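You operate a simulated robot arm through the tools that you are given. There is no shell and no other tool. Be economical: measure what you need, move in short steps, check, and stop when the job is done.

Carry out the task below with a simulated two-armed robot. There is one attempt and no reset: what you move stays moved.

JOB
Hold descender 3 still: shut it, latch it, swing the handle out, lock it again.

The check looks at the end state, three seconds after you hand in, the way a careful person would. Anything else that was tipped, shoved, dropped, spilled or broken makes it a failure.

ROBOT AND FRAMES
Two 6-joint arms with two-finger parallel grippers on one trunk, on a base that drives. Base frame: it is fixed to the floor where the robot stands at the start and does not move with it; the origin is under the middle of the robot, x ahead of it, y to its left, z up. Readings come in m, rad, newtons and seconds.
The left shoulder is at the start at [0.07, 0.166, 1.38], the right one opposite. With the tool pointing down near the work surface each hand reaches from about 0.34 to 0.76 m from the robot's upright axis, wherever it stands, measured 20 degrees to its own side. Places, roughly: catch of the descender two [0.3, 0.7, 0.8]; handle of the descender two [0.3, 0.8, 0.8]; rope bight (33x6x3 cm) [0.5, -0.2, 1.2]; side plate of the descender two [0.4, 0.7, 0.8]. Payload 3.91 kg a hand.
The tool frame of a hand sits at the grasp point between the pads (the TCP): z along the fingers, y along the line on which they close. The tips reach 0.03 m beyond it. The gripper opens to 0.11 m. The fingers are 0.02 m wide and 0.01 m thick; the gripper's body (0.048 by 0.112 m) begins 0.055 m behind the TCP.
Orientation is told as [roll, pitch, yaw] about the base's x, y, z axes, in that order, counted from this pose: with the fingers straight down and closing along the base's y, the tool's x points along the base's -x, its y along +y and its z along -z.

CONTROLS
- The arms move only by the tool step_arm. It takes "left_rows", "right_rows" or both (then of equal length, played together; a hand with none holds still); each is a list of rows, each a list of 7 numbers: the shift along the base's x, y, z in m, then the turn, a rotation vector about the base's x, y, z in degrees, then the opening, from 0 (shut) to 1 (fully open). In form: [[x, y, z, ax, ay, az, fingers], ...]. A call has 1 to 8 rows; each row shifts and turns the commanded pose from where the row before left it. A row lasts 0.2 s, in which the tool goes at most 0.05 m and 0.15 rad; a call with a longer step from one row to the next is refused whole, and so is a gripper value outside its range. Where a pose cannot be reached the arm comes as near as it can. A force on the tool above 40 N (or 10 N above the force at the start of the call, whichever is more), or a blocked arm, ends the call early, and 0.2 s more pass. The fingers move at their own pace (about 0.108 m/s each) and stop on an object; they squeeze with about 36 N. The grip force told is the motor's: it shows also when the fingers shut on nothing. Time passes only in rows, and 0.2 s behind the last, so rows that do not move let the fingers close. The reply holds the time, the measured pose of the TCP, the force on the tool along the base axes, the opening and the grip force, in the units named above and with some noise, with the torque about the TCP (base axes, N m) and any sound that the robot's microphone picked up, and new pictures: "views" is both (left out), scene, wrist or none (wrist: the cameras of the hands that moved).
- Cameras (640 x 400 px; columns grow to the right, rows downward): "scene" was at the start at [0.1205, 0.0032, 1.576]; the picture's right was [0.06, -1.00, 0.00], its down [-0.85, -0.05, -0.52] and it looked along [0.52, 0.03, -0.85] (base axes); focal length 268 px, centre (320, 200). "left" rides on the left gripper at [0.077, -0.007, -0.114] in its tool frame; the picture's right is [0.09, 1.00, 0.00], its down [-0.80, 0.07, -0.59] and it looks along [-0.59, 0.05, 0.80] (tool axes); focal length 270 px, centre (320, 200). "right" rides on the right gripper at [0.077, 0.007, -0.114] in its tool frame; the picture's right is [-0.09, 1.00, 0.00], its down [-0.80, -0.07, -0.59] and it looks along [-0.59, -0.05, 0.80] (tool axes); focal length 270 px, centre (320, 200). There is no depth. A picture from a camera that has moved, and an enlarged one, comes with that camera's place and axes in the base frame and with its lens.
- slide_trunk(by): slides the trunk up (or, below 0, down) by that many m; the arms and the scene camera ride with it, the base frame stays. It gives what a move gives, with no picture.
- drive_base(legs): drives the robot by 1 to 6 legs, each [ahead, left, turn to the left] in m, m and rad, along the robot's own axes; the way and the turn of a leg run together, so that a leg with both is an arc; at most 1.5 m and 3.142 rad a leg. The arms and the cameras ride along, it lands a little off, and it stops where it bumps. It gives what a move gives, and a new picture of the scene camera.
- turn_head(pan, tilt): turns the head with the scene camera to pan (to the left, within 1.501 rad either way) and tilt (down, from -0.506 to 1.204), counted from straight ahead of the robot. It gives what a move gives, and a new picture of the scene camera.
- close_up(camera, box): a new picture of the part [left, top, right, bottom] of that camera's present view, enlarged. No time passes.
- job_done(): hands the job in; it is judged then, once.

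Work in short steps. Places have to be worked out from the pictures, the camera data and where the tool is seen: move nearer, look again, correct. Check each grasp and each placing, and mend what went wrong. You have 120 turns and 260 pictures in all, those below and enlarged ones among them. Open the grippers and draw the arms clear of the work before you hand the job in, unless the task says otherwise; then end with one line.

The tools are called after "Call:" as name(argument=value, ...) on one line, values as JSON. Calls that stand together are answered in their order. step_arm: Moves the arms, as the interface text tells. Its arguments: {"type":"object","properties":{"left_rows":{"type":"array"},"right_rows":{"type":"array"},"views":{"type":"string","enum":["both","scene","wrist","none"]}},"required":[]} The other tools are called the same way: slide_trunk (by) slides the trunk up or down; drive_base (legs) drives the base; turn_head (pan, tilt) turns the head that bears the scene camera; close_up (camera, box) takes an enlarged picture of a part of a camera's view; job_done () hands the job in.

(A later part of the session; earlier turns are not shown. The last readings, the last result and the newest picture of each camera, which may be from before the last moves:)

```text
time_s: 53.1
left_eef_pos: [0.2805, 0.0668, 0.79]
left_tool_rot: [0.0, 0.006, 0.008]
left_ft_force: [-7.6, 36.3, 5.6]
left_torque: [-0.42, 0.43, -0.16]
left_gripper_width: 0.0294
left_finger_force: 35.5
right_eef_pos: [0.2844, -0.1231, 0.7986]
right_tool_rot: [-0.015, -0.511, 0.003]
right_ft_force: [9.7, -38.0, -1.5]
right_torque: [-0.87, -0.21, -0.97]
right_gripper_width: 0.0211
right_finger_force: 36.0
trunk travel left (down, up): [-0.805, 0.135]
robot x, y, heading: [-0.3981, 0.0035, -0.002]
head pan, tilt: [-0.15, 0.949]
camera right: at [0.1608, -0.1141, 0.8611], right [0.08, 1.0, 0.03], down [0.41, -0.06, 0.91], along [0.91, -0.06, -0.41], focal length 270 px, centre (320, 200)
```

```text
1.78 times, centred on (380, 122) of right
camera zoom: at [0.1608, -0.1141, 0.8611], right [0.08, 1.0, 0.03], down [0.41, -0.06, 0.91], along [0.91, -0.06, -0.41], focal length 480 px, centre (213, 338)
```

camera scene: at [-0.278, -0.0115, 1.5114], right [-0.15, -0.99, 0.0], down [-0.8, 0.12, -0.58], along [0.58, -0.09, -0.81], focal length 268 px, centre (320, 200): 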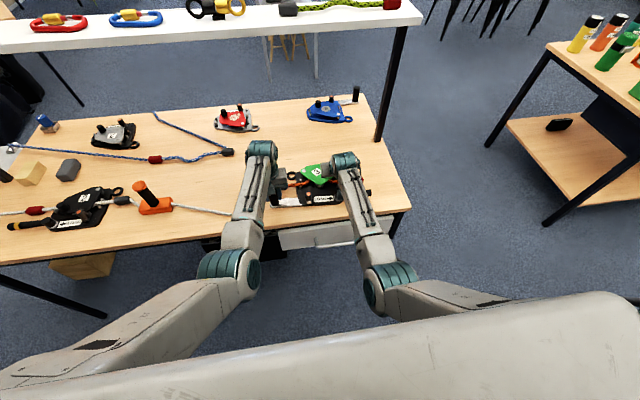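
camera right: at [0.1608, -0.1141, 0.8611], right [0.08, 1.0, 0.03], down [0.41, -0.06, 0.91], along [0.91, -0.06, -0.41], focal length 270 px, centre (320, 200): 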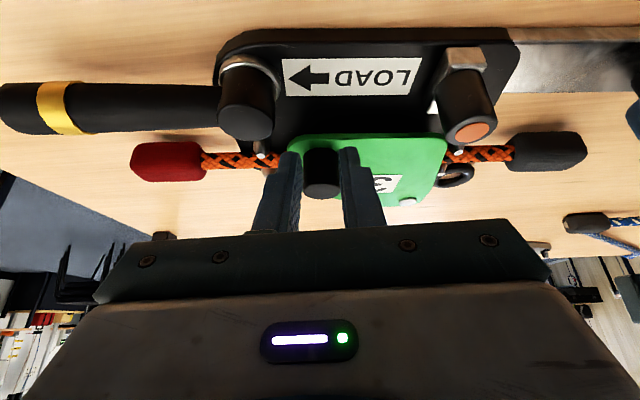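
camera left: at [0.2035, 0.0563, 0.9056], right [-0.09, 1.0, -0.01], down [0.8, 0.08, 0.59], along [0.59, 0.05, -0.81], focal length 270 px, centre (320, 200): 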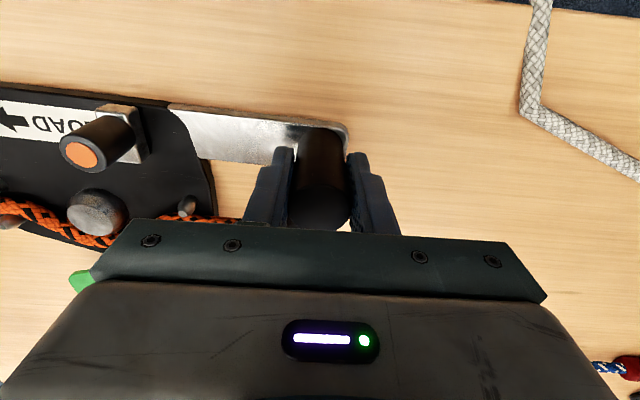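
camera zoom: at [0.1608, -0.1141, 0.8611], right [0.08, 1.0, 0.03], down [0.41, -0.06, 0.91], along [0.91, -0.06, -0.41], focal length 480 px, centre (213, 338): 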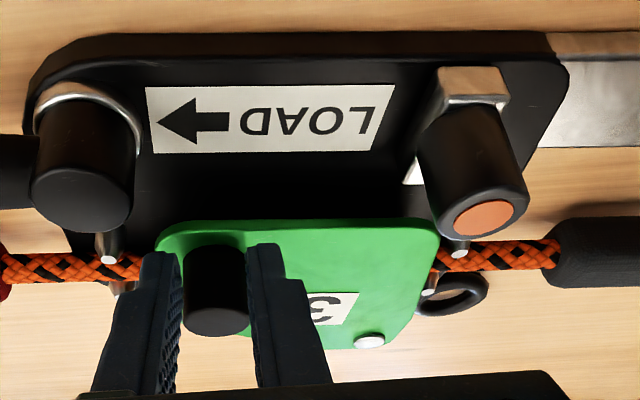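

It meets a stop (38 N against the motion): the plate is shut. I relax, open only slightly (the handle hub is close by), and rise straight up.

Call:
step_arm(right_rows=[[0.003, -0.004, 0, 0, 0, 0, 0], [0, 0, 0, 0, 0, 0, 0.33], [0, 0, 0, 0, 0, 0, 0.33], [0, 0, 0.03, 0, 0, 0, 0.33], [0, 0, 0.04, 0, 0, 0, 0.33], [0, 0, 0.04, 0, 5, 0, 0.33]], views="both")

```text
time_s: 54.5
left_eef_pos: [0.2791, 0.0638, 0.7907]
left_tool_rot: [-0.006, 0.007, 0.006]
left_ft_force: [0.4, -3.8, 0.2]
left_torque: [0.45, 0.0, -0.14]
left_gripper_width: 0.0296
left_finger_force: 36.4
right_eef_pos: [0.2885, -0.1186, 0.9107]
right_tool_rot: [-0.007, -0.424, 0.004]
right_ft_force: [0.2, 0.7, -1.4]
right_torque: [0.0, -0.03, -0.01]
right_gripper_width: 0.0362
right_finger_force: 0.0
trunk travel left (down, up): [-0.805, 0.135]
robot x, y, heading: [-0.4003, -0.002, -0.009]
head pan, tilt: [-0.15, 0.949]
camera scene: at [-0.2763, -0.01, 1.5112], right [-0.15, -0.99, 0.0], down [-0.8, 0.12, -0.58], along [0.57, -0.09, -0.81], focal length 268 px, centre (320, 200)
camera right: at [0.1716, -0.1108, 0.9829], right [0.08, 1.0, 0.03], down [0.49, -0.07, 0.87], along [0.87, -0.06, -0.49], focal length 270 px, centre (320, 200)
```

scene: 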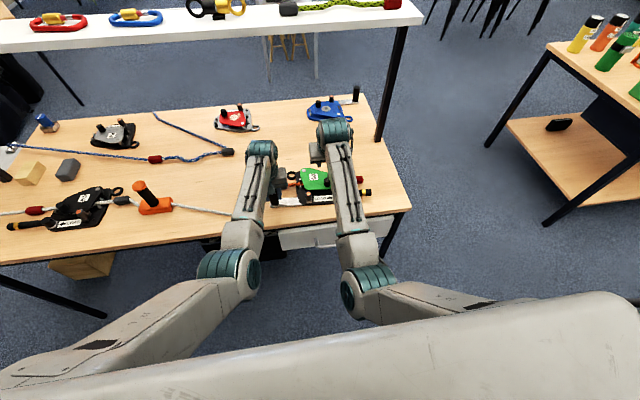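
right: 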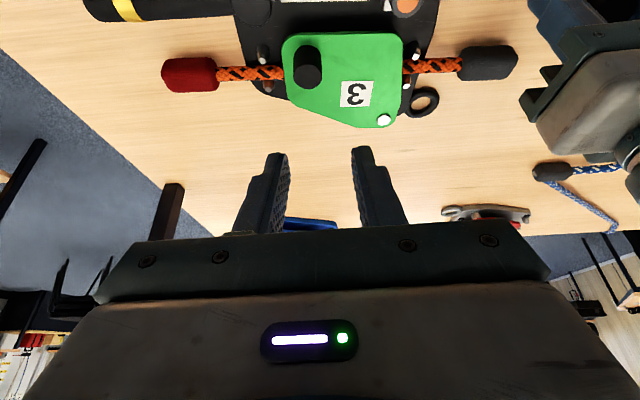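

The plate is shut. I untilt and draw the right hand back to see the catch from above.

Call:
step_arm(right_rows=[[-0.02, 0, 0, 0, 8, 0, 0.33], [-0.02, 0.0, 0, 0, 8, 0, 0.33], [-0.02, 0.01, 0, 0, 8, 0, 0.2], [0, 0.01, 0, 0, 0, 0, 0.2]], views="wrist")

Call:
close_up(camera="right", box=[240, 20, 480, 170])

```text
time_s: 55.5
left_eef_pos: [0.2778, 0.0644, 0.7905]
left_tool_rot: [-0.005, 0.007, 0.004]
left_ft_force: [2.0, -1.1, 1.3]
left_torque: [0.52, -0.16, 0.14]
left_gripper_width: 0.0297
left_finger_force: 36.0
right_eef_pos: [0.2281, -0.1044, 0.9088]
right_tool_rot: [-0.009, -0.004, 0.001]
right_ft_force: [-0.3, -0.8, 0.2]
right_torque: [0.01, -0.01, -0.03]
right_gripper_width: 0.0218
right_finger_force: 0.1
trunk travel left (down, up): [-0.805, 0.135]
robot x, y, heading: [-0.3995, 0.0029, -0.006]
head pan, tilt: [-0.15, 0.949]
camera right: at [0.1502, -0.0963, 1.0228], right [0.09, 1.0, -0.01], down [0.8, -0.06, 0.6], along [0.6, -0.06, -0.8], focal length 270 px, centre (320, 200)
```

right: 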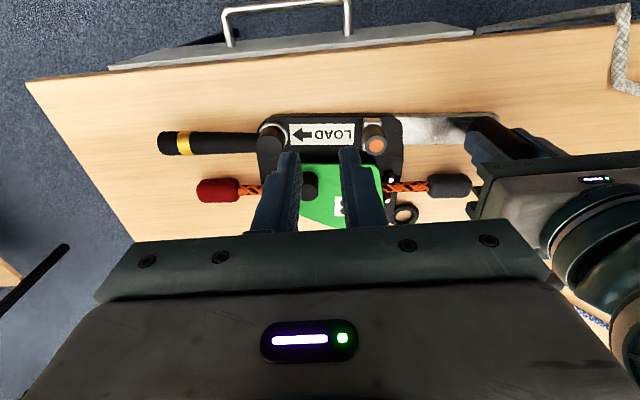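

```text
2.67 times, centred on (360, 95) of right
camera zoom: at [0.1502, -0.0963, 1.0228], right [0.09, 1.0, -0.01], down [0.8, -0.06, 0.6], along [0.6, -0.06, -0.8], focal length 721 px, centre (213, 480)
```

zoom: 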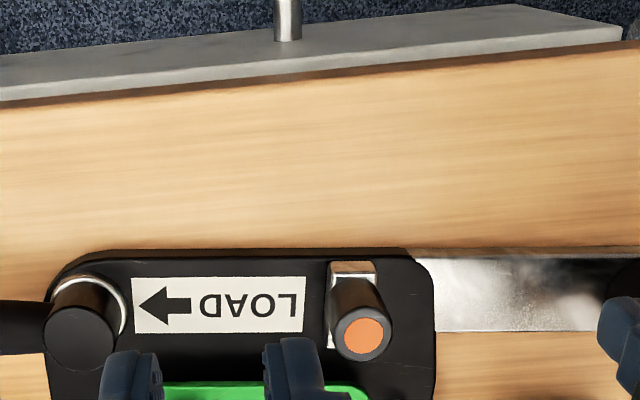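

The catch knob stands at about (0.267, -0.055), on its block back at the plate's near edge. I will push it away from me with closed fingers, leaning the hand 10° so it clears the left gripper.

Call:
step_arm(right_rows=[[0.0, 0.01, -0.01, 5, 0, 0, 0], [0.0, 0.015, -0.02, 5, 0, 0, 0], [0, 0.02, -0.02, 0, 0, 0, 0]], views="wrist")

```text
time_s: 56.3
left_eef_pos: [0.2778, 0.0649, 0.7913]
left_tool_rot: [-0.007, 0.006, 0.004]
left_ft_force: [1.9, 1.0, 2.2]
left_torque: [0.55, -0.18, 0.15]
left_gripper_width: 0.0295
left_finger_force: 35.7
right_eef_pos: [0.23, -0.065, 0.8574]
right_tool_rot: [0.158, -0.006, -0.002]
right_ft_force: [0.4, 0.4, -1.1]
right_torque: [0.02, 0.01, -0.02]
right_gripper_width: 0.0001
right_finger_force: 35.6
trunk travel left (down, up): [-0.805, 0.135]
robot x, y, heading: [-0.3967, 0.0024, -0.002]
head pan, tilt: [-0.15, 0.949]
camera right: at [0.1507, -0.0761, 0.9702], right [0.09, 0.98, 0.16], down [0.8, -0.17, 0.58], along [0.6, 0.07, -0.8], focal length 270 px, centre (320, 200)
```

right: 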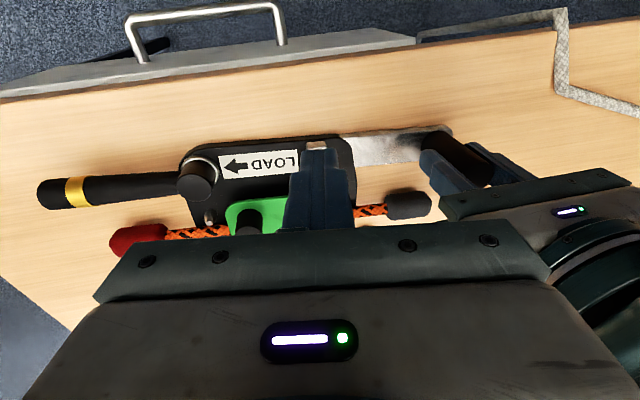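

Aligned; tips are 5 mm right of the knob line. I lower behind the knob.

Call:
step_arm(right_rows=[[-0.002, 0.005, -0.03, 0, 0, 0, 0], [0.0, 0.0, -0.03, 0, 0, 0, 0]], views="wrist")

```text
time_s: 56.9
left_eef_pos: [0.2793, 0.0634, 0.7893]
left_tool_rot: [-0.005, 0.007, 0.005]
left_ft_force: [2.4, -0.3, 1.7]
left_torque: [0.79, -0.01, 0.08]
left_gripper_width: 0.0294
left_finger_force: 35.7
right_eef_pos: [0.23, -0.0551, 0.8006]
right_tool_rot: [0.163, -0.014, -0.001]
right_ft_force: [1.3, -0.1, 1.2]
right_torque: [-0.01, 0.0, 0.01]
right_gripper_width: 0.0
right_finger_force: 36.3
trunk travel left (down, up): [-0.805, 0.135]
robot x, y, heading: [-0.4037, 0.0006, -0.002]
head pan, tilt: [-0.15, 0.949]
camera right: at [0.1509, -0.0674, 0.9133], right [0.09, 0.98, 0.16], down [0.79, -0.17, 0.58], along [0.6, 0.08, -0.79], focal length 270 px, centre (320, 200)
```

right: 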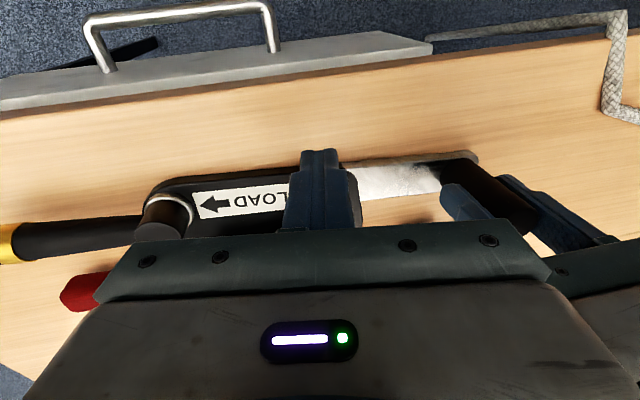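

Now I push forward slowly in 5 mm steps and watch the force.

Call:
step_arm(right_rows=[[0.006, -0.001, -0.003, 0, 0, 0, 0], [0.006, 0, 0, 0, 0, 0, 0], [0.005, 0, 0, 0, 0, 0, 0], [0.005, 0, 0, 0, 0, 0, 0]], views="none")

```text
time_s: 57.9
left_eef_pos: [0.2781, 0.0649, 0.7905]
left_tool_rot: [-0.005, 0.008, 0.005]
left_ft_force: [2.6, 0.5, 2.8]
left_torque: [0.83, 0.08, 0.15]
left_gripper_width: 0.0293
left_finger_force: 35.9
right_eef_pos: [0.2476, -0.0543, 0.7938]
right_tool_rot: [0.165, -0.005, 0.001]
right_ft_force: [0.2, 1.7, 0.4]
right_torque: [0.05, -0.01, 0.02]
right_gripper_width: 0.0
right_finger_force: 36.6
trunk travel left (down, up): [-0.805, 0.135]
robot x, y, heading: [-0.4017, -0.0002, -0.007]
head pan, tilt: [-0.15, 0.949]
```

No contact yet at front edge x 0.258; I go on.

Call:
step_arm(right_rows=[[0.005, 0, 0, 0, 0, 0, 0], [0.005, 0, 0, 0, 0, 0, 0], [0, 0, 0, 0, 0, 0, 0]], views="wrist")

```text
time_s: 58.7
left_eef_pos: [0.2781, 0.0644, 0.7902]
left_tool_rot: [-0.006, 0.008, 0.007]
left_ft_force: [1.2, 0.9, 2.1]
left_torque: [0.69, 0.0, 0.1]
left_gripper_width: 0.0297
left_finger_force: 35.9
right_eef_pos: [0.2578, -0.0563, 0.7957]
right_tool_rot: [0.165, -0.009, -0.001]
right_ft_force: [-0.9, -0.8, 0.5]
right_torque: [0.0, -0.01, 0.0]
right_gripper_width: 0.0002
right_finger_force: 35.7
trunk travel left (down, up): [-0.805, 0.135]
robot x, y, heading: [-0.4041, 0.0009, -0.003]
head pan, tilt: [-0.15, 0.949]
camera right: at [0.179, -0.0679, 0.9089], right [0.09, 0.98, 0.16], down [0.8, -0.17, 0.58], along [0.6, 0.08, -0.8], focal length 270 px, centre (320, 200)
```

right: 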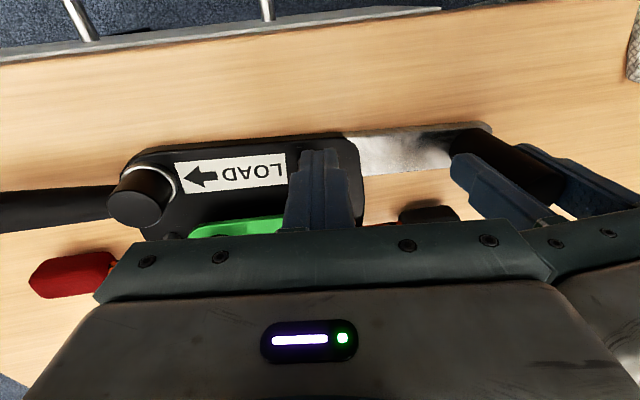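

Call:
step_arm(right_rows=[[0.005, 0, 0, 0, 0, 0, 0], [0.005, 0, 0, 0, 0, 0, 0], [0, 0, 0, 0, 0, 0, 0]], views="none")

```text
time_s: 59.5
left_eef_pos: [0.2791, 0.0637, 0.7905]
left_tool_rot: [-0.006, 0.007, 0.006]
left_ft_force: [6.5, -1.0, 2.8]
left_torque: [0.68, 0.33, 0.84]
left_gripper_width: 0.0297
left_finger_force: 35.7
right_eef_pos: [0.2664, -0.054, 0.7951]
right_tool_rot: [0.167, -0.001, 0.002]
right_ft_force: [-9.2, 2.4, -3.1]
right_torque: [0.0, 0.16, 0.01]
right_gripper_width: 0.0002
right_finger_force: 35.5
trunk travel left (down, up): [-0.805, 0.135]
robot x, y, heading: [-0.404, 0.0006, -0.004]
head pan, tilt: [-0.15, 0.949]
```

Contact now (9 N). I press on in small steps.

Call:
step_arm(right_rows=[[0.005, 0, 0, 0, 0, 0, 0], [0.005, 0, 0, 0, 0, 0, 0], [0.0, 0, 0, 0, 0, 0, 0]], views="wrist")

```text
time_s: 60.3
left_eef_pos: [0.2783, 0.064, 0.7909]
left_tool_rot: [-0.005, 0.008, 0.006]
left_ft_force: [5.8, -1.6, 0.0]
left_torque: [0.86, 0.59, 0.57]
left_gripper_width: 0.0298
left_finger_force: 35.4
right_eef_pos: [0.277, -0.0539, 0.7958]
right_tool_rot: [0.166, -0.008, 0.001]
right_ft_force: [-6.3, 3.4, 1.0]
right_torque: [0.04, 0.09, 0.05]
right_gripper_width: 0.0002
right_finger_force: 35.6
trunk travel left (down, up): [-0.805, 0.135]
robot x, y, heading: [-0.4026, 0.0001, -0.005]
head pan, tilt: [-0.15, 0.949]
camera right: at [0.1986, -0.0663, 0.9097], right [0.09, 0.98, 0.17], down [0.8, -0.17, 0.58], along [0.6, 0.08, -0.8], focal length 270 px, centre (320, 200)
```

right: 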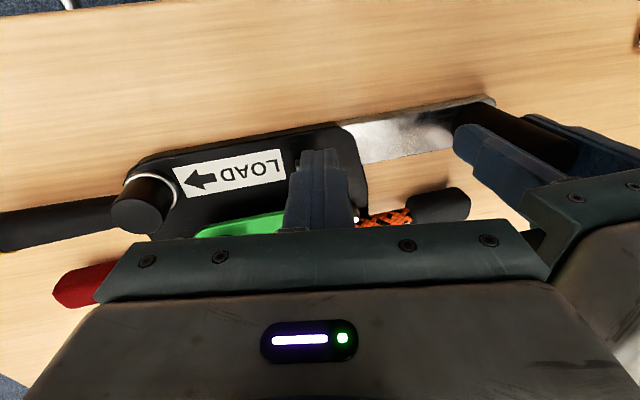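

The bar looks more tilted than before: the device is turning about the held post. I back off and check whether the catch moved relative to the base plate.

Call:
step_arm(right_rows=[[-0.02, 0, 0.0, 0, 0, 0, 0], [-0.03, 0, 0.03, 0, 0, 0, 0], [-0.01, -0.02, 0.04, 0, 0, 0, 0], [0.0, -0.04, 0.02, 0, 0, 0, 0]], views="both")

Call:
close_up(camera="right", box=[240, 60, 480, 210])

```text
time_s: 61.3
left_eef_pos: [0.279, 0.0642, 0.7904]
left_tool_rot: [-0.001, 0.007, 0.008]
left_ft_force: [0.4, 4.0, 2.2]
left_torque: [0.54, 0.55, -0.01]
left_gripper_width: 0.0296
left_finger_force: 36.0
right_eef_pos: [0.2139, -0.1158, 0.8839]
right_tool_rot: [0.168, -0.003, 0.004]
right_ft_force: [0.3, -0.4, 0.7]
right_torque: [0.0, -0.01, -0.02]
right_gripper_width: 0.0
right_finger_force: 36.3
trunk travel left (down, up): [-0.805, 0.135]
robot x, y, heading: [-0.4019, 0.0029, -0.003]
head pan, tilt: [-0.15, 0.949]
camera scene: at [-0.2774, -0.0134, 1.5113], right [-0.15, -0.99, 0.0], down [-0.8, 0.12, -0.58], along [0.58, -0.09, -0.81], focal length 268 px, centre (320, 200)
camera right: at [0.1378, -0.1286, 0.9975], right [0.08, 0.98, 0.17], down [0.8, -0.17, 0.58], along [0.59, 0.09, -0.8], focal length 270 px, centre (320, 200)
```

scene: 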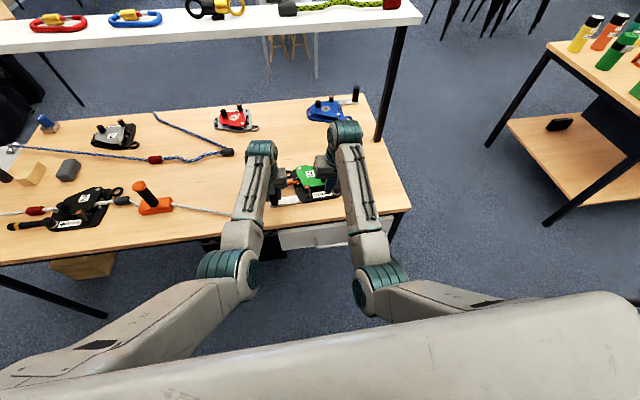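
right: 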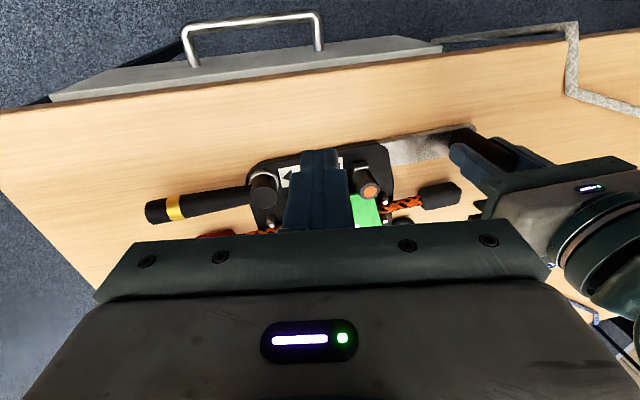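

```text
2.67 times, centred on (360, 135) of right
camera zoom: at [0.1378, -0.1286, 0.9975], right [0.08, 0.98, 0.17], down [0.8, -0.17, 0.58], along [0.59, 0.09, -0.8], focal length 721 px, centre (213, 373)
```

zoom: 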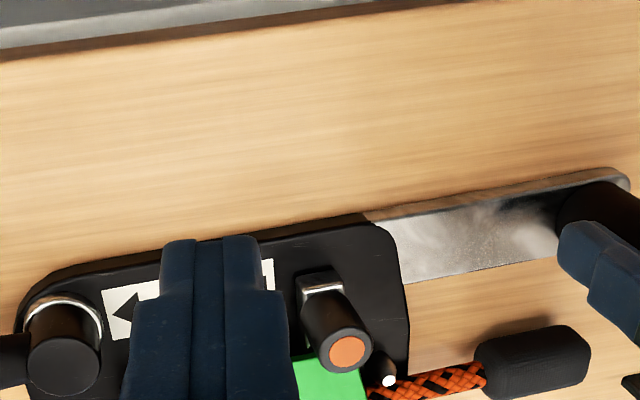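

The catch did move: its block is now about 12 mm farther from the near edge, much like on descender two. I move the hand aside for a clear look.

Call:
step_arm(right_rows=[[-0.02, -0.04, 0.02, -5, 0, 0, 0], [-0.02, -0.04, 0.02, -5, 0, 0, 0], [0.0, 0.03, 0.02, 0, 0, 0, 0]], views="wrist")

Call:
close_up(camera="right", box=[280, 60, 520, 210])

Call:
close_up(camera="left", box=[0, 80, 240, 230])

```text
time_s: 62.1
left_eef_pos: [0.2778, 0.0643, 0.7898]
left_tool_rot: [-0.01, 0.007, 0.006]
left_ft_force: [-1.2, -2.1, 1.6]
left_torque: [1.39, 0.49, -0.02]
left_gripper_width: 0.0295
left_finger_force: 36.0
right_eef_pos: [0.1972, -0.1581, 0.9065]
right_tool_rot: [-0.013, -0.009, 0.001]
right_ft_force: [-0.4, 0.0, 0.6]
right_torque: [-0.02, -0.01, 0.01]
right_gripper_width: 0.0
right_finger_force: 36.3
right hand out of reach, approached as far as the arm can: row 2, 3
trunk travel left (down, up): [-0.805, 0.135]
robot x, y, heading: [-0.4018, 0.0026, -0.005]
head pan, tilt: [-0.15, 0.949]
camera right: at [0.1194, -0.1508, 1.0196], right [0.09, 1.0, -0.01], down [0.8, -0.06, 0.6], along [0.6, -0.06, -0.8], focal length 270 px, centre (320, 200)
```

right: 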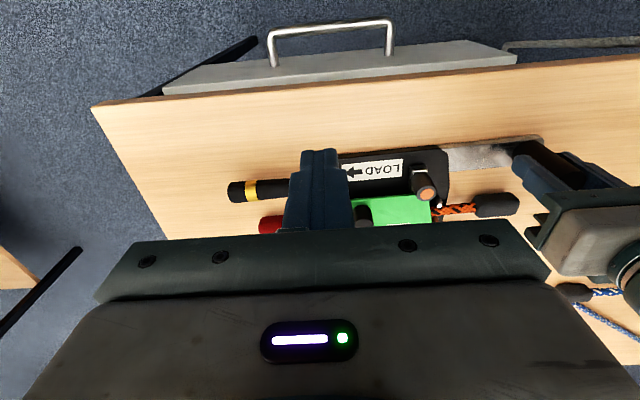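

```text
2.67 times, centred on (400, 135) of right
camera zoom: at [0.1194, -0.1508, 1.0196], right [0.09, 1.0, -0.01], down [0.8, -0.06, 0.6], along [0.6, -0.06, -0.8], focal length 721 px, centre (107, 373)
```

zoom: 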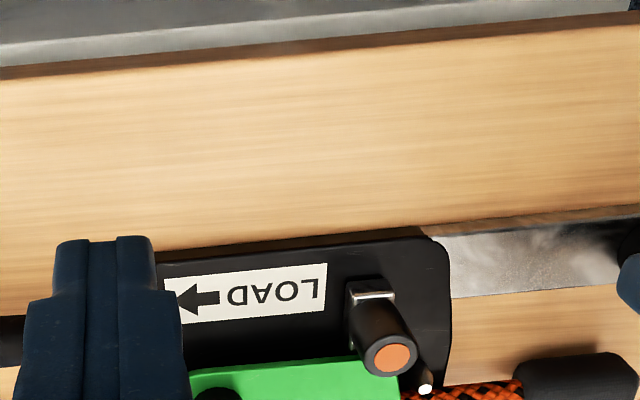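

```text
2.67 times, centred on (120, 155) of left
camera zoom: at [0.203, 0.0579, 0.9054], right [-0.09, 1.0, -0.01], down [0.8, 0.08, 0.59], along [0.59, 0.05, -0.81], focal length 721 px, centre (853, 320)
```

zoom: 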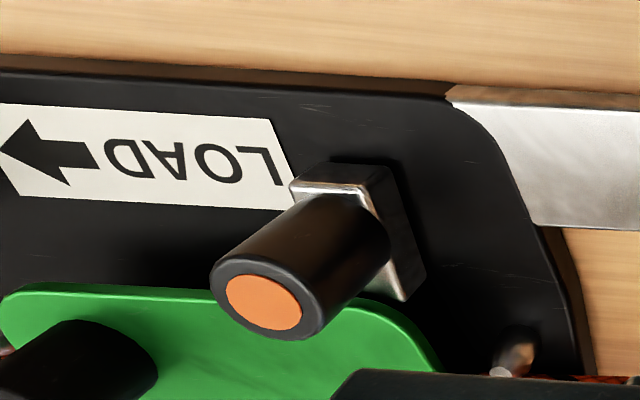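

The left wrist camera (static) sees the catch well: the block just reaches the plate's edge. I take its full view to compare with the earlier one for rotation of the device.

Call:
close_up(camera="left", box=[0, 0, 640, 400])

```text
1.00 times, centred on (320, 200) of left
camera zoom: at [0.203, 0.0579, 0.9054], right [-0.09, 1.0, -0.01], down [0.8, 0.08, 0.59], along [0.59, 0.05, -0.81], focal length 270 px, centre (320, 200)
```

zoom: 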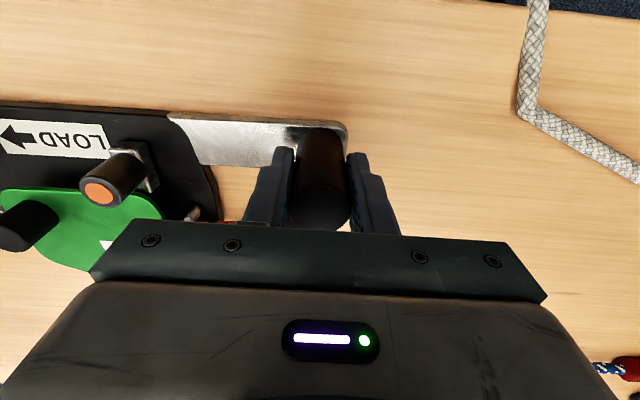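

The device turned about 3–4° about the post; I will correct this later. Now I return behind the catch and push a few millimetres further to seat it, watching via the left camera.

Call:
step_arm(right_rows=[[0.015, 0.03, -0.01, 5, 0, 0, 0], [0.015, 0.04, -0.02, 5, 0, 0, 0], [0.0, 0.034, -0.02, 0, 0, 0, 0], [0, 0.0, -0.03, 0, 0, 0, 0], [0.0, 0.0, -0.03, 0, 0, 0, 0]], views="none")

Call:
close_up(camera="left", box=[0, 50, 240, 250])

```text
time_s: 63.3
left_eef_pos: [0.2786, 0.065, 0.791]
left_tool_rot: [-0.005, 0.007, 0.006]
left_ft_force: [-1.0, -2.3, -0.2]
left_torque: [0.62, -0.26, -0.18]
left_gripper_width: 0.0296
left_finger_force: 36.5
right_eef_pos: [0.2301, -0.0545, 0.7972]
right_tool_rot: [0.164, -0.01, -0.001]
right_ft_force: [-0.6, 0.4, -0.5]
right_torque: [0.01, -0.01, 0.01]
right_gripper_width: 0.0
right_finger_force: 36.2
trunk travel left (down, up): [-0.805, 0.135]
robot x, y, heading: [-0.3979, 0.0034, -0.004]
head pan, tilt: [-0.15, 0.949]
```

```text
2.00 times, centred on (120, 150) of left
camera zoom: at [0.2032, 0.057, 0.9054], right [-0.09, 1.0, 0.0], down [0.8, 0.08, 0.59], along [0.59, 0.05, -0.81], focal length 541 px, centre (720, 300)
```

zoom: 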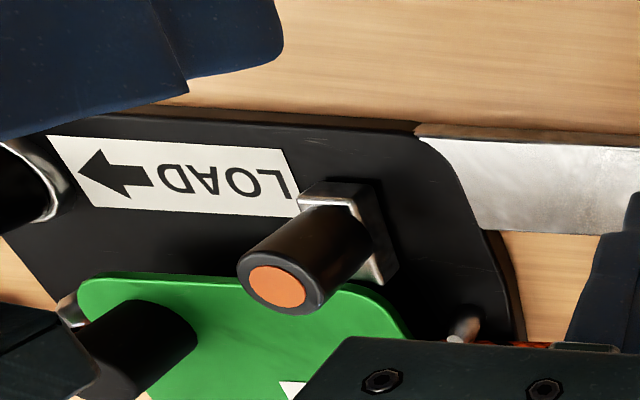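

Clear view now. I push forward to past the earlier end point.

Call:
step_arm(right_rows=[[0.014, 0, 0, 0, 0, 0, 0], [0.014, 0, 0, 0, 0, 0, 0], [0.012, 0, 0, 0, 0, 0, 0], [0.005, 0, 0, 0, 0, 0, 0], [0.004, 0, 0, 0, 0, 0, 0], [0, 0, 0, 0, 0, 0, 0]], views="none")

Call:
close_up(camera="left", box=[0, 50, 240, 250])

```text
time_s: 64.7
left_eef_pos: [0.2781, 0.0645, 0.79]
left_tool_rot: [-0.006, 0.006, 0.005]
left_ft_force: [-1.3, -0.2, -0.9]
left_torque: [0.74, 0.03, -0.06]
left_gripper_width: 0.0296
left_finger_force: 36.1
right_eef_pos: [0.2761, -0.0547, 0.7962]
right_tool_rot: [0.166, -0.006, 0.001]
right_ft_force: [0.3, -0.1, 0.4]
right_torque: [-0.01, -0.03, 0.03]
right_gripper_width: 0.0001
right_finger_force: 36.1
trunk travel left (down, up): [-0.805, 0.135]
robot x, y, heading: [-0.4014, -0.0006, -0.003]
head pan, tilt: [-0.15, 0.949]
```

```text
2.00 times, centred on (120, 150) of left
camera zoom: at [0.2033, 0.0571, 0.9054], right [-0.09, 1.0, 0.0], down [0.8, 0.08, 0.59], along [0.59, 0.05, -0.81], focal length 541 px, centre (720, 300)
```

zoom: 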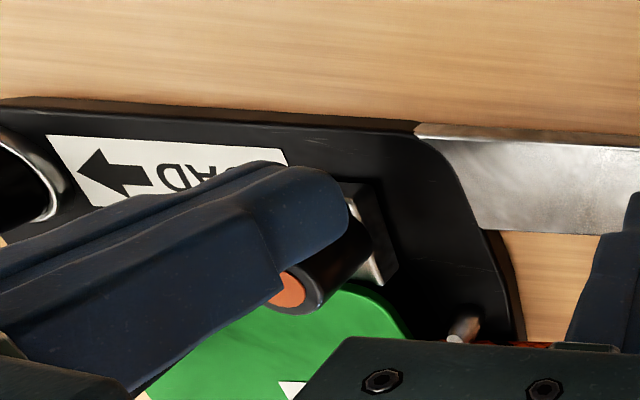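

Just touching. Three more steps of 4 mm.

Call:
step_arm(right_rows=[[0.004, 0, 0, 0, 0, 0, 0], [0.004, 0, 0, 0, 0, 0, 0], [0, 0, 0, 0, 0, 0, 0]], views="none")

Call:
close_up(camera="left", box=[0, 50, 240, 250])

```text
time_s: 65.5
left_eef_pos: [0.2793, 0.0645, 0.7903]
left_tool_rot: [-0.005, 0.007, 0.007]
left_ft_force: [6.6, -4.3, -1.3]
left_torque: [0.77, 0.6, 0.76]
left_gripper_width: 0.0296
left_finger_force: 36.0
right_eef_pos: [0.2826, -0.0543, 0.7946]
right_tool_rot: [0.165, -0.004, 0.002]
right_ft_force: [-7.7, 6.1, -1.3]
right_torque: [0.06, 0.12, 0.05]
right_gripper_width: 0.0
right_finger_force: 35.6
trunk travel left (down, up): [-0.805, 0.135]
robot x, y, heading: [-0.4022, 0.0, -0.003]
head pan, tilt: [-0.15, 0.949]
```

```text
2.00 times, centred on (120, 150) of left
camera zoom: at [0.2039, 0.0571, 0.9054], right [-0.09, 1.0, 0.0], down [0.8, 0.08, 0.59], along [0.59, 0.05, -0.81], focal length 541 px, centre (720, 300)
```

zoom: 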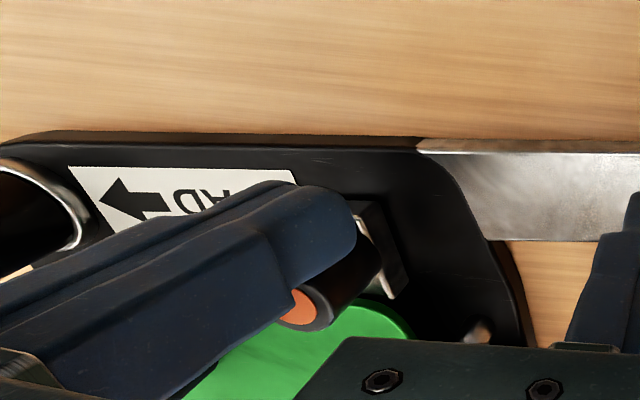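

Now only the device turns: the catch is at its end. I stop, retreat, and check the catch and the overall rotation.

Call:
step_arm(right_rows=[[-0.03, 0, 0.0, 0, 0, 0, 0], [-0.02, 0, 0.03, 0, 0, 0, 0], [-0.0, -0.04, 0.02, 0, 0, 0, 0], [0.0, -0.04, 0.02, 0, 0, 0, 0], [0.0, -0.04, 0.02, -5, 0, 0, 0], [0.0, -0.04, 0, -5, 0, 0, 0]], views="both")

Call:
close_up(camera="left", box=[0, 50, 240, 250])

```text
time_s: 66.9
left_eef_pos: [0.2778, 0.0639, 0.7892]
left_tool_rot: [-0.003, 0.006, 0.008]
left_ft_force: [-1.4, 3.4, 1.0]
left_torque: [0.72, 0.21, -0.01]
left_gripper_width: 0.0295
left_finger_force: 35.9
right_eef_pos: [0.2366, -0.213, 0.8873]
right_tool_rot: [-0.01, -0.005, 0.001]
right_ft_force: [0.2, -0.8, -0.1]
right_torque: [-0.02, 0.02, 0.01]
right_gripper_width: 0.0
right_finger_force: 35.8
trunk travel left (down, up): [-0.805, 0.135]
robot x, y, heading: [-0.3978, 0.0027, -0.003]
head pan, tilt: [-0.15, 0.949]
camera scene: at [-0.2773, -0.0119, 1.5113], right [-0.15, -0.99, 0.0], down [-0.8, 0.12, -0.58], along [0.58, -0.09, -0.81], focal length 268 px, centre (320, 200)
camera right: at [0.1586, -0.2053, 1.0018], right [0.09, 1.0, -0.01], down [0.8, -0.06, 0.6], along [0.6, -0.06, -0.8], focal length 270 px, centre (320, 200)
```

scene: 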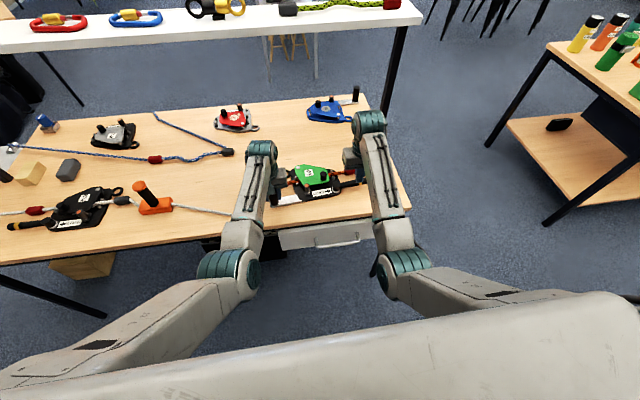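
right: 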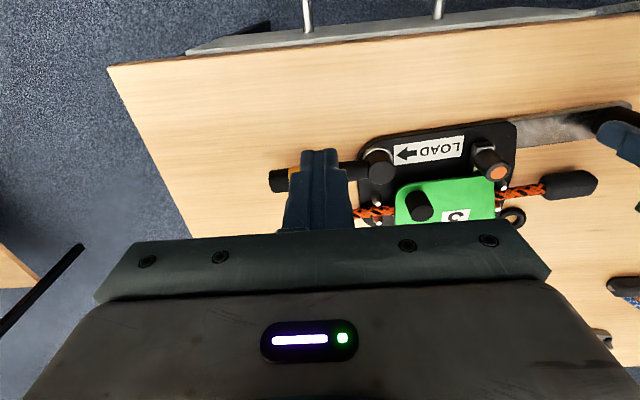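

```text
2.00 times, centred on (120, 150) of left
camera zoom: at [0.2029, 0.0574, 0.9055], right [-0.09, 1.0, 0.0], down [0.8, 0.08, 0.59], along [0.59, 0.05, -0.81], focal length 541 px, centre (720, 300)
```

zoom: 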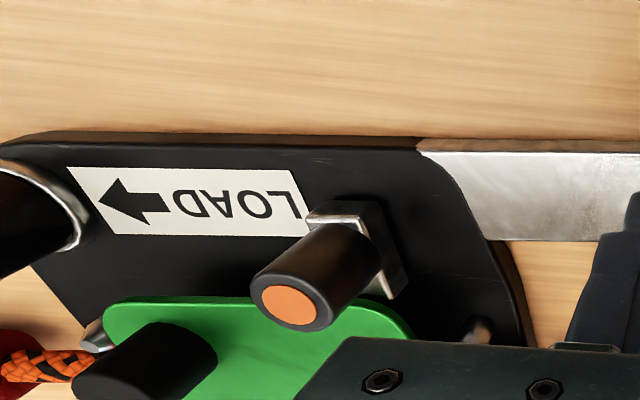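

The catch stays seated against the shut plate's edge. Next the handle: I must grip it across, so I turn the right hand +90° about the vertical, high above, with a half-open gripper.

Call:
step_arm(right_rows=[[0, -0.01, 0.01, 0, 0, 8.4, 0.3], [0, -0.01, 0.01, 0, 0, 8.4, 0.45], [0, 0, 0, 0, 0, 8.4, 0.45], [0, 0, 0, 0, 0, 8.4, 0.45], [0, 0, 0, 0, 0, 8.4, 0.45], [0, 0, 0, 0, 0, 8.4, 0.45], [0, 0, 0, 0, 0, 8.4, 0.45], [0, 0, 0, 0, 0, 8.4, 0.45]], views="none")

Call:
step_arm(right_rows=[[0.01, 0, 0, 0, 0, 8.4, 0.45], [0.02, 0, 0, 0, 0, 8.4, 0.45], [0.02, 0, 0, 0, 0, 6, 0.45]], views="both")

```text
time_s: 68.7
left_eef_pos: [0.2785, 0.0649, 0.7892]
left_tool_rot: [-0.004, 0.008, 0.005]
left_ft_force: [-2.8, 2.3, -0.2]
left_torque: [0.84, 0.05, -0.04]
left_gripper_width: 0.0293
left_finger_force: 36.1
right_eef_pos: [0.2339, -0.2348, 0.9059]
right_tool_rot: [-0.008, -0.004, 1.179]
right_ft_force: [0.1, -0.1, 0.1]
right_torque: [0.04, -0.01, -0.01]
right_gripper_width: 0.0492
right_finger_force: 0.0
trunk travel left (down, up): [-0.805, 0.135]
robot x, y, heading: [-0.4001, -0.0003, -0.004]
head pan, tilt: [-0.15, 0.949]
```

```text
time_s: 69.5
left_eef_pos: [0.2784, 0.0642, 0.7902]
left_tool_rot: [-0.006, 0.007, 0.006]
left_ft_force: [-1.1, 2.4, -0.2]
left_torque: [0.8, 0.19, 0.0]
left_gripper_width: 0.0296
left_finger_force: 36.0
right_eef_pos: [0.2837, -0.2352, 0.906]
right_tool_rot: [-0.009, -0.005, 1.575]
right_ft_force: [-0.5, 0.1, -0.8]
right_torque: [0.04, 0.03, -0.02]
right_gripper_width: 0.0498
right_finger_force: 0.0
trunk travel left (down, up): [-0.805, 0.135]
robot x, y, heading: [-0.402, 0.0015, -0.005]
head pan, tilt: [-0.15, 0.949]
camera scene: at [-0.2766, -0.011, 1.5113], right [-0.15, -0.99, 0.0], down [-0.8, 0.12, -0.58], along [0.58, -0.09, -0.81], focal length 268 px, centre (320, 200)
camera right: at [0.2755, -0.3109, 1.021], right [-1.0, 0.08, -0.01], down [0.06, 0.8, 0.6], along [0.06, 0.6, -0.8], focal length 270 px, centre (320, 200)
```

scene: 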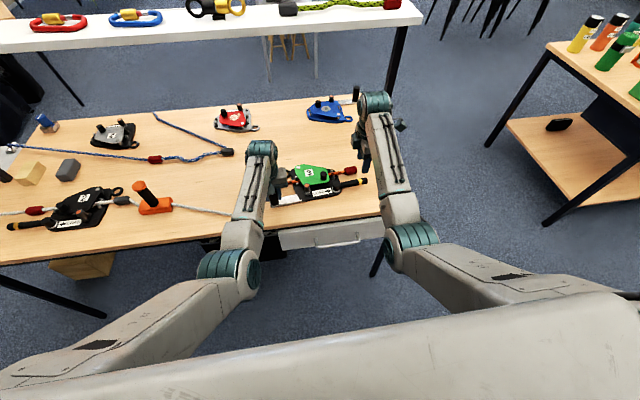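
right: 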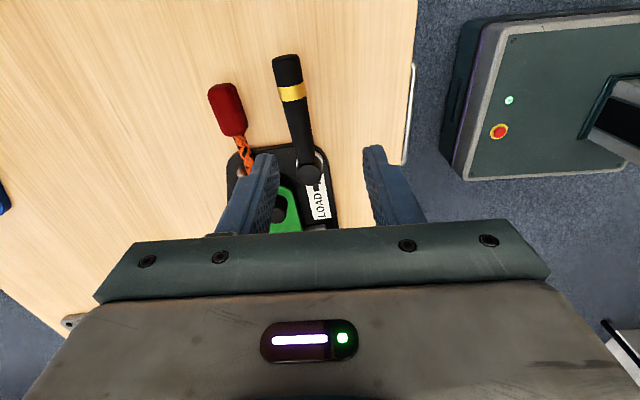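

Handle runs from hub (0.302, -0.173) to its end (0.311, -0.271); the red rope stop is well clear at x 0.376. I move above its middle and lower part-way.

Call:
step_arm(right_rows=[[0.023, 0.006, 0, 0, 0, 5, 0.5], [0, 0, -0.04, 0, 0, 0, 0.5], [0, 0, -0.035, 0, 0, 0, 0.5]], views="wrist")

```text
time_s: 70.3
left_eef_pos: [0.2788, 0.063, 0.7903]
left_tool_rot: [-0.005, 0.007, 0.005]
left_ft_force: [-1.0, 0.4, -0.3]
left_torque: [0.72, -0.03, -0.05]
left_gripper_width: 0.0298
left_finger_force: 36.1
right_eef_pos: [0.3102, -0.2277, 0.833]
right_tool_rot: [-0.011, -0.005, 1.66]
right_ft_force: [0.7, -0.5, 0.3]
right_torque: [0.01, -0.04, -0.01]
right_gripper_width: 0.0549
right_finger_force: 0.1
trunk travel left (down, up): [-0.805, 0.135]
robot x, y, heading: [-0.4012, -0.0013, -0.006]
head pan, tilt: [-0.15, 0.949]
camera right: at [0.3073, -0.3054, 0.9471], right [-1.0, 0.0, -0.01], down [-0.01, 0.8, 0.6], along [0.01, 0.6, -0.8], focal length 270 px, centre (320, 200)
```

right: 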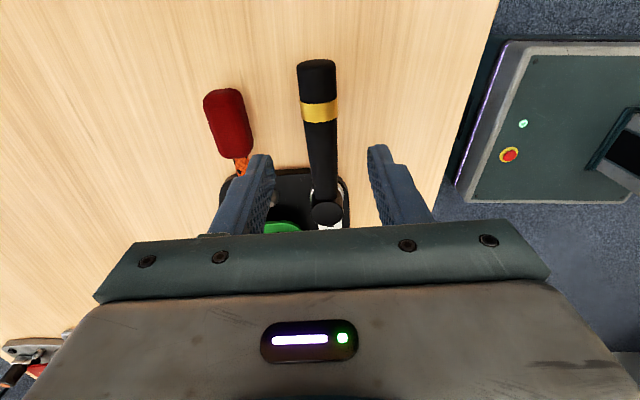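

The handle is centred between the fingers. I lower to it.

Call:
step_arm(right_rows=[[0, 0, -0.03, 0, 0, 0, 0.5], [0, 0, -0.025, 0, 0, 0, 0.5], [0, 0, 0, 0, 0, 0, 0.5]], views="wrist")

```text
time_s: 71.1
left_eef_pos: [0.2788, 0.0634, 0.7912]
left_tool_rot: [-0.006, 0.007, 0.006]
left_ft_force: [0.0, 0.0, 0.1]
left_torque: [0.66, 0.0, -0.05]
left_gripper_width: 0.0297
left_finger_force: 36.1
right_eef_pos: [0.3086, -0.2292, 0.7766]
right_tool_rot: [-0.009, -0.006, 1.661]
right_ft_force: [-0.6, -0.7, -0.3]
right_torque: [0.03, 0.0, 0.0]
right_gripper_width: 0.0548
right_finger_force: 0.0
trunk travel left (down, up): [-0.805, 0.135]
robot x, y, heading: [-0.3996, 0.0053, -0.006]
head pan, tilt: [-0.15, 0.949]
camera right: at [0.3067, -0.3065, 0.8912], right [-1.0, 0.0, -0.01], down [-0.01, 0.8, 0.6], along [0.01, 0.6, -0.8], focal length 270 px, centre (320, 200)
```

right: 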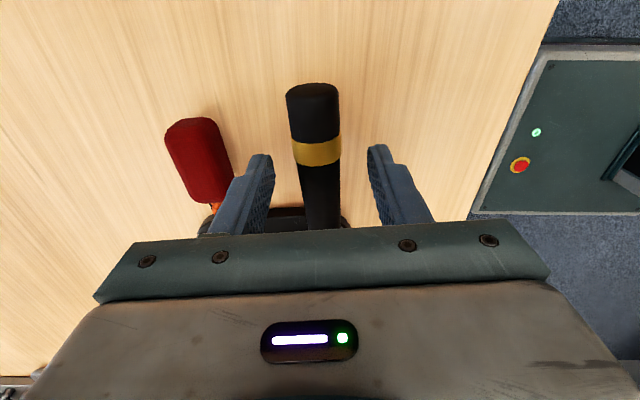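

The handle is between the pads. I close on it.

Call:
step_arm(right_rows=[[0, 0, 0, 0, 0, 0, 0.2], [0, 0, 0, 0, 0, 0, 0], [0, 0, 0, 0, 0, 0, 0]], views="wrist")

Call:
close_up(camera="left", box=[0, 50, 240, 250])

```text
time_s: 71.9
left_eef_pos: [0.2782, 0.0628, 0.7889]
left_tool_rot: [-0.007, 0.007, 0.005]
left_ft_force: [-1.8, 1.8, 1.5]
left_torque: [0.67, -0.07, -0.35]
left_gripper_width: 0.0296
left_finger_force: 36.3
right_eef_pos: [0.3082, -0.2287, 0.7784]
right_tool_rot: [-0.007, -0.005, 1.66]
right_ft_force: [2.7, -0.3, -0.7]
right_torque: [0.0, -0.05, -0.19]
right_gripper_width: 0.0241
right_finger_force: 35.7
trunk travel left (down, up): [-0.805, 0.135]
robot x, y, heading: [-0.4025, -0.0033, -0.003]
head pan, tilt: [-0.15, 0.949]
camera right: at [0.3068, -0.3065, 0.8914], right [-1.0, 0.0, -0.01], down [-0.01, 0.8, 0.6], along [0.01, 0.6, -0.8], focal length 270 px, centre (320, 200)
```

right: 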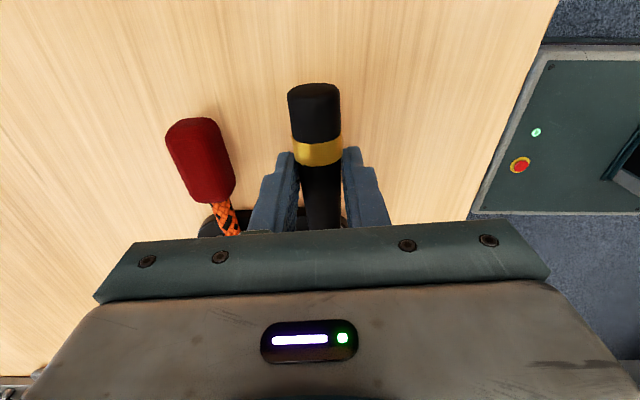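

```text
2.00 times, centred on (120, 150) of left
camera zoom: at [0.2034, 0.0571, 0.9054], right [-0.09, 1.0, 0.0], down [0.8, 0.08, 0.59], along [0.59, 0.05, -0.81], focal length 541 px, centre (720, 300)
```

zoom: 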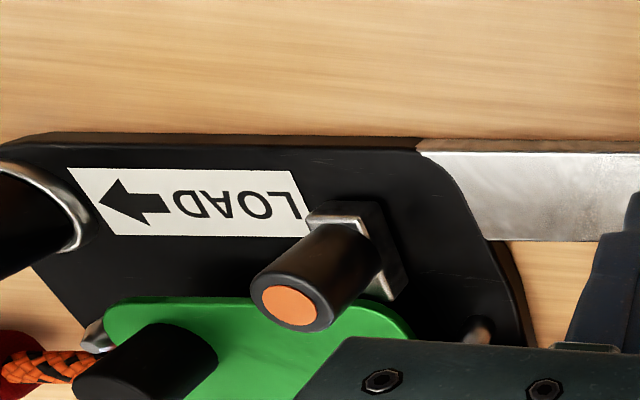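

The handle is held (2.4 cm). Moving hand and device together, I first turn the device back about the post by ~6.5° to its original attitude, checking with the left camera.

Call:
step_arm(right_rows=[[-0.011, -0.001, 0, 0, 0, -2.2, 0], [-0.011, -0.001, 0, 0, 0, -2.2, 0], [-0.011, -0.0015, 0, 0, 0, -2.2, 0], [0, 0, 0, 0, 0, 0, 0]], views="none")

Call:
close_up(camera="left", box=[0, 50, 240, 250])

```text
time_s: 72.9
left_eef_pos: [0.2782, 0.0636, 0.7902]
left_tool_rot: [-0.008, 0.006, 0.006]
left_ft_force: [-3.2, -10.0, -1.1]
left_torque: [0.91, -0.73, -0.43]
left_gripper_width: 0.0298
left_finger_force: 35.7
right_eef_pos: [0.2741, -0.231, 0.7766]
right_tool_rot: [-0.009, -0.009, 1.543]
right_ft_force: [4.0, 13.2, 2.5]
right_torque: [0.36, -0.15, -0.21]
right_gripper_width: 0.0241
right_finger_force: 35.8
trunk travel left (down, up): [-0.805, 0.135]
robot x, y, heading: [-0.4007, -0.0001, -0.0]
head pan, tilt: [-0.15, 0.949]
```

```text
2.00 times, centred on (120, 150) of left
camera zoom: at [0.2027, 0.0567, 0.9055], right [-0.09, 1.0, -0.01], down [0.81, 0.08, 0.59], along [0.59, 0.05, -0.81], focal length 541 px, centre (720, 300)
```

zoom: 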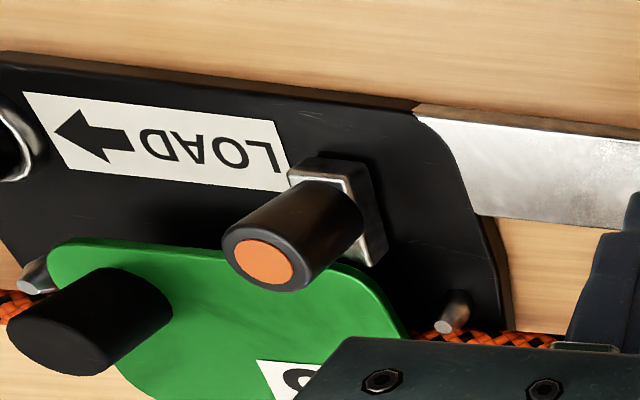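

The device is back to its original attitude. Now I swing the handle toward me about its hub (≈(0.274, -0.166)), with matching yaw, 16° first, and check that only the handle moves.

Call:
step_arm(right_rows=[[-0.009, 0.0006, 0, 0, 0, -8, 0], [-0.0089, 0.0019, 0, 0, 0, -8, 0], [0, 0, 0, 0, 0, 0, 0]], views="wrist")

Call:
close_up(camera="left", box=[0, 50, 240, 250])

```text
time_s: 73.7
left_eef_pos: [0.279, 0.0632, 0.79]
left_tool_rot: [-0.007, 0.008, 0.006]
left_ft_force: [-3.7, -20.8, -2.7]
left_torque: [0.94, -0.02, -0.01]
left_gripper_width: 0.0298
left_finger_force: 36.0
right_eef_pos: [0.256, -0.2291, 0.7761]
right_tool_rot: [-0.006, -0.007, 1.267]
right_ft_force: [-0.2, 22.7, 3.7]
right_torque: [0.65, 0.0, 0.46]
right_gripper_width: 0.0244
right_finger_force: 35.6
trunk travel left (down, up): [-0.805, 0.135]
robot x, y, heading: [-0.3998, 0.0015, -0.004]
head pan, tilt: [-0.15, 0.949]
camera right: at [0.2248, -0.2999, 0.8907], right [-0.92, 0.38, -0.01], down [0.3, 0.74, 0.6], along [0.24, 0.55, -0.8], focal length 270 px, centre (320, 200)
```

right: 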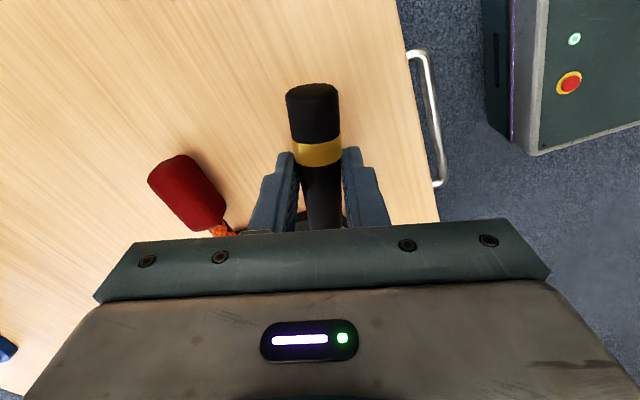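

```text
2.00 times, centred on (120, 150) of left
camera zoom: at [0.2028, 0.0564, 0.9056], right [-0.09, 1.0, -0.01], down [0.81, 0.08, 0.59], along [0.59, 0.05, -0.81], focal length 541 px, centre (720, 300)
```

zoom: 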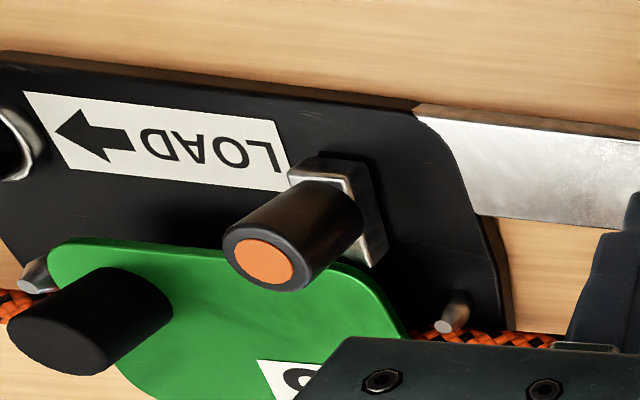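

Only the handle moved. The tool is pulled +y (22 N), so I ease inward a little and continue the swing by 24°.

Call:
step_arm(right_rows=[[-0.0085, 0.0065, 0, 0, 0, -8, 0], [-0.008, 0.0045, 0, 0, 0, -8, 0], [-0.0074, 0.0053, 0, 0, 0, -8, 0], [0, 0, 0, 0, 0, 0, 0]], views="wrist")

Call:
close_up(camera="left", box=[0, 50, 240, 250])

```text
time_s: 74.7
left_eef_pos: [0.2787, 0.0643, 0.7913]
left_tool_rot: [-0.004, 0.007, 0.008]
left_ft_force: [-1.9, -10.4, -0.7]
left_torque: [0.43, -0.15, -0.27]
left_gripper_width: 0.0295
left_finger_force: 36.1
right_eef_pos: [0.2307, -0.213, 0.7762]
right_tool_rot: [-0.009, -0.006, 0.845]
right_ft_force: [0.0, 6.3, 1.2]
right_torque: [-0.14, 0.08, 0.27]
right_gripper_width: 0.0245
right_finger_force: 36.2
trunk travel left (down, up): [-0.805, 0.135]
robot x, y, heading: [-0.3995, -0.0024, 0.0]
head pan, tilt: [-0.15, 0.949]
camera right: at [0.1736, -0.2657, 0.8907], right [-0.69, 0.73, -0.01], down [0.58, 0.55, 0.6], along [0.44, 0.41, -0.8], focal length 270 px, centre (320, 200)
```

right: 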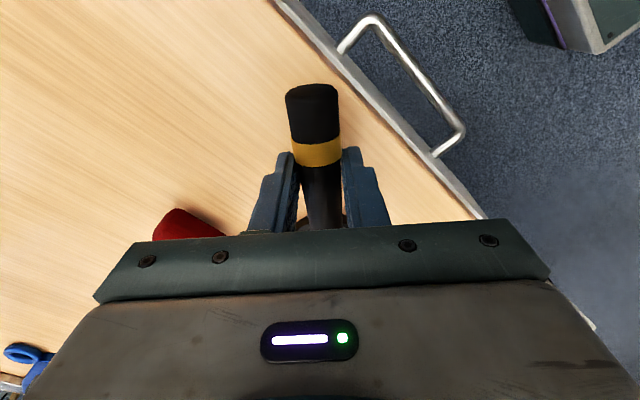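

```text
2.00 times, centred on (120, 150) of left
camera zoom: at [0.2035, 0.0571, 0.9055], right [-0.09, 1.0, 0.0], down [0.8, 0.08, 0.59], along [0.59, 0.05, -0.81], focal length 541 px, centre (720, 300)
```

zoom: 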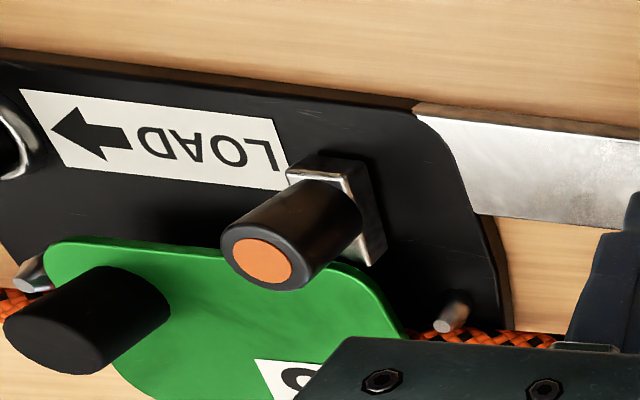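

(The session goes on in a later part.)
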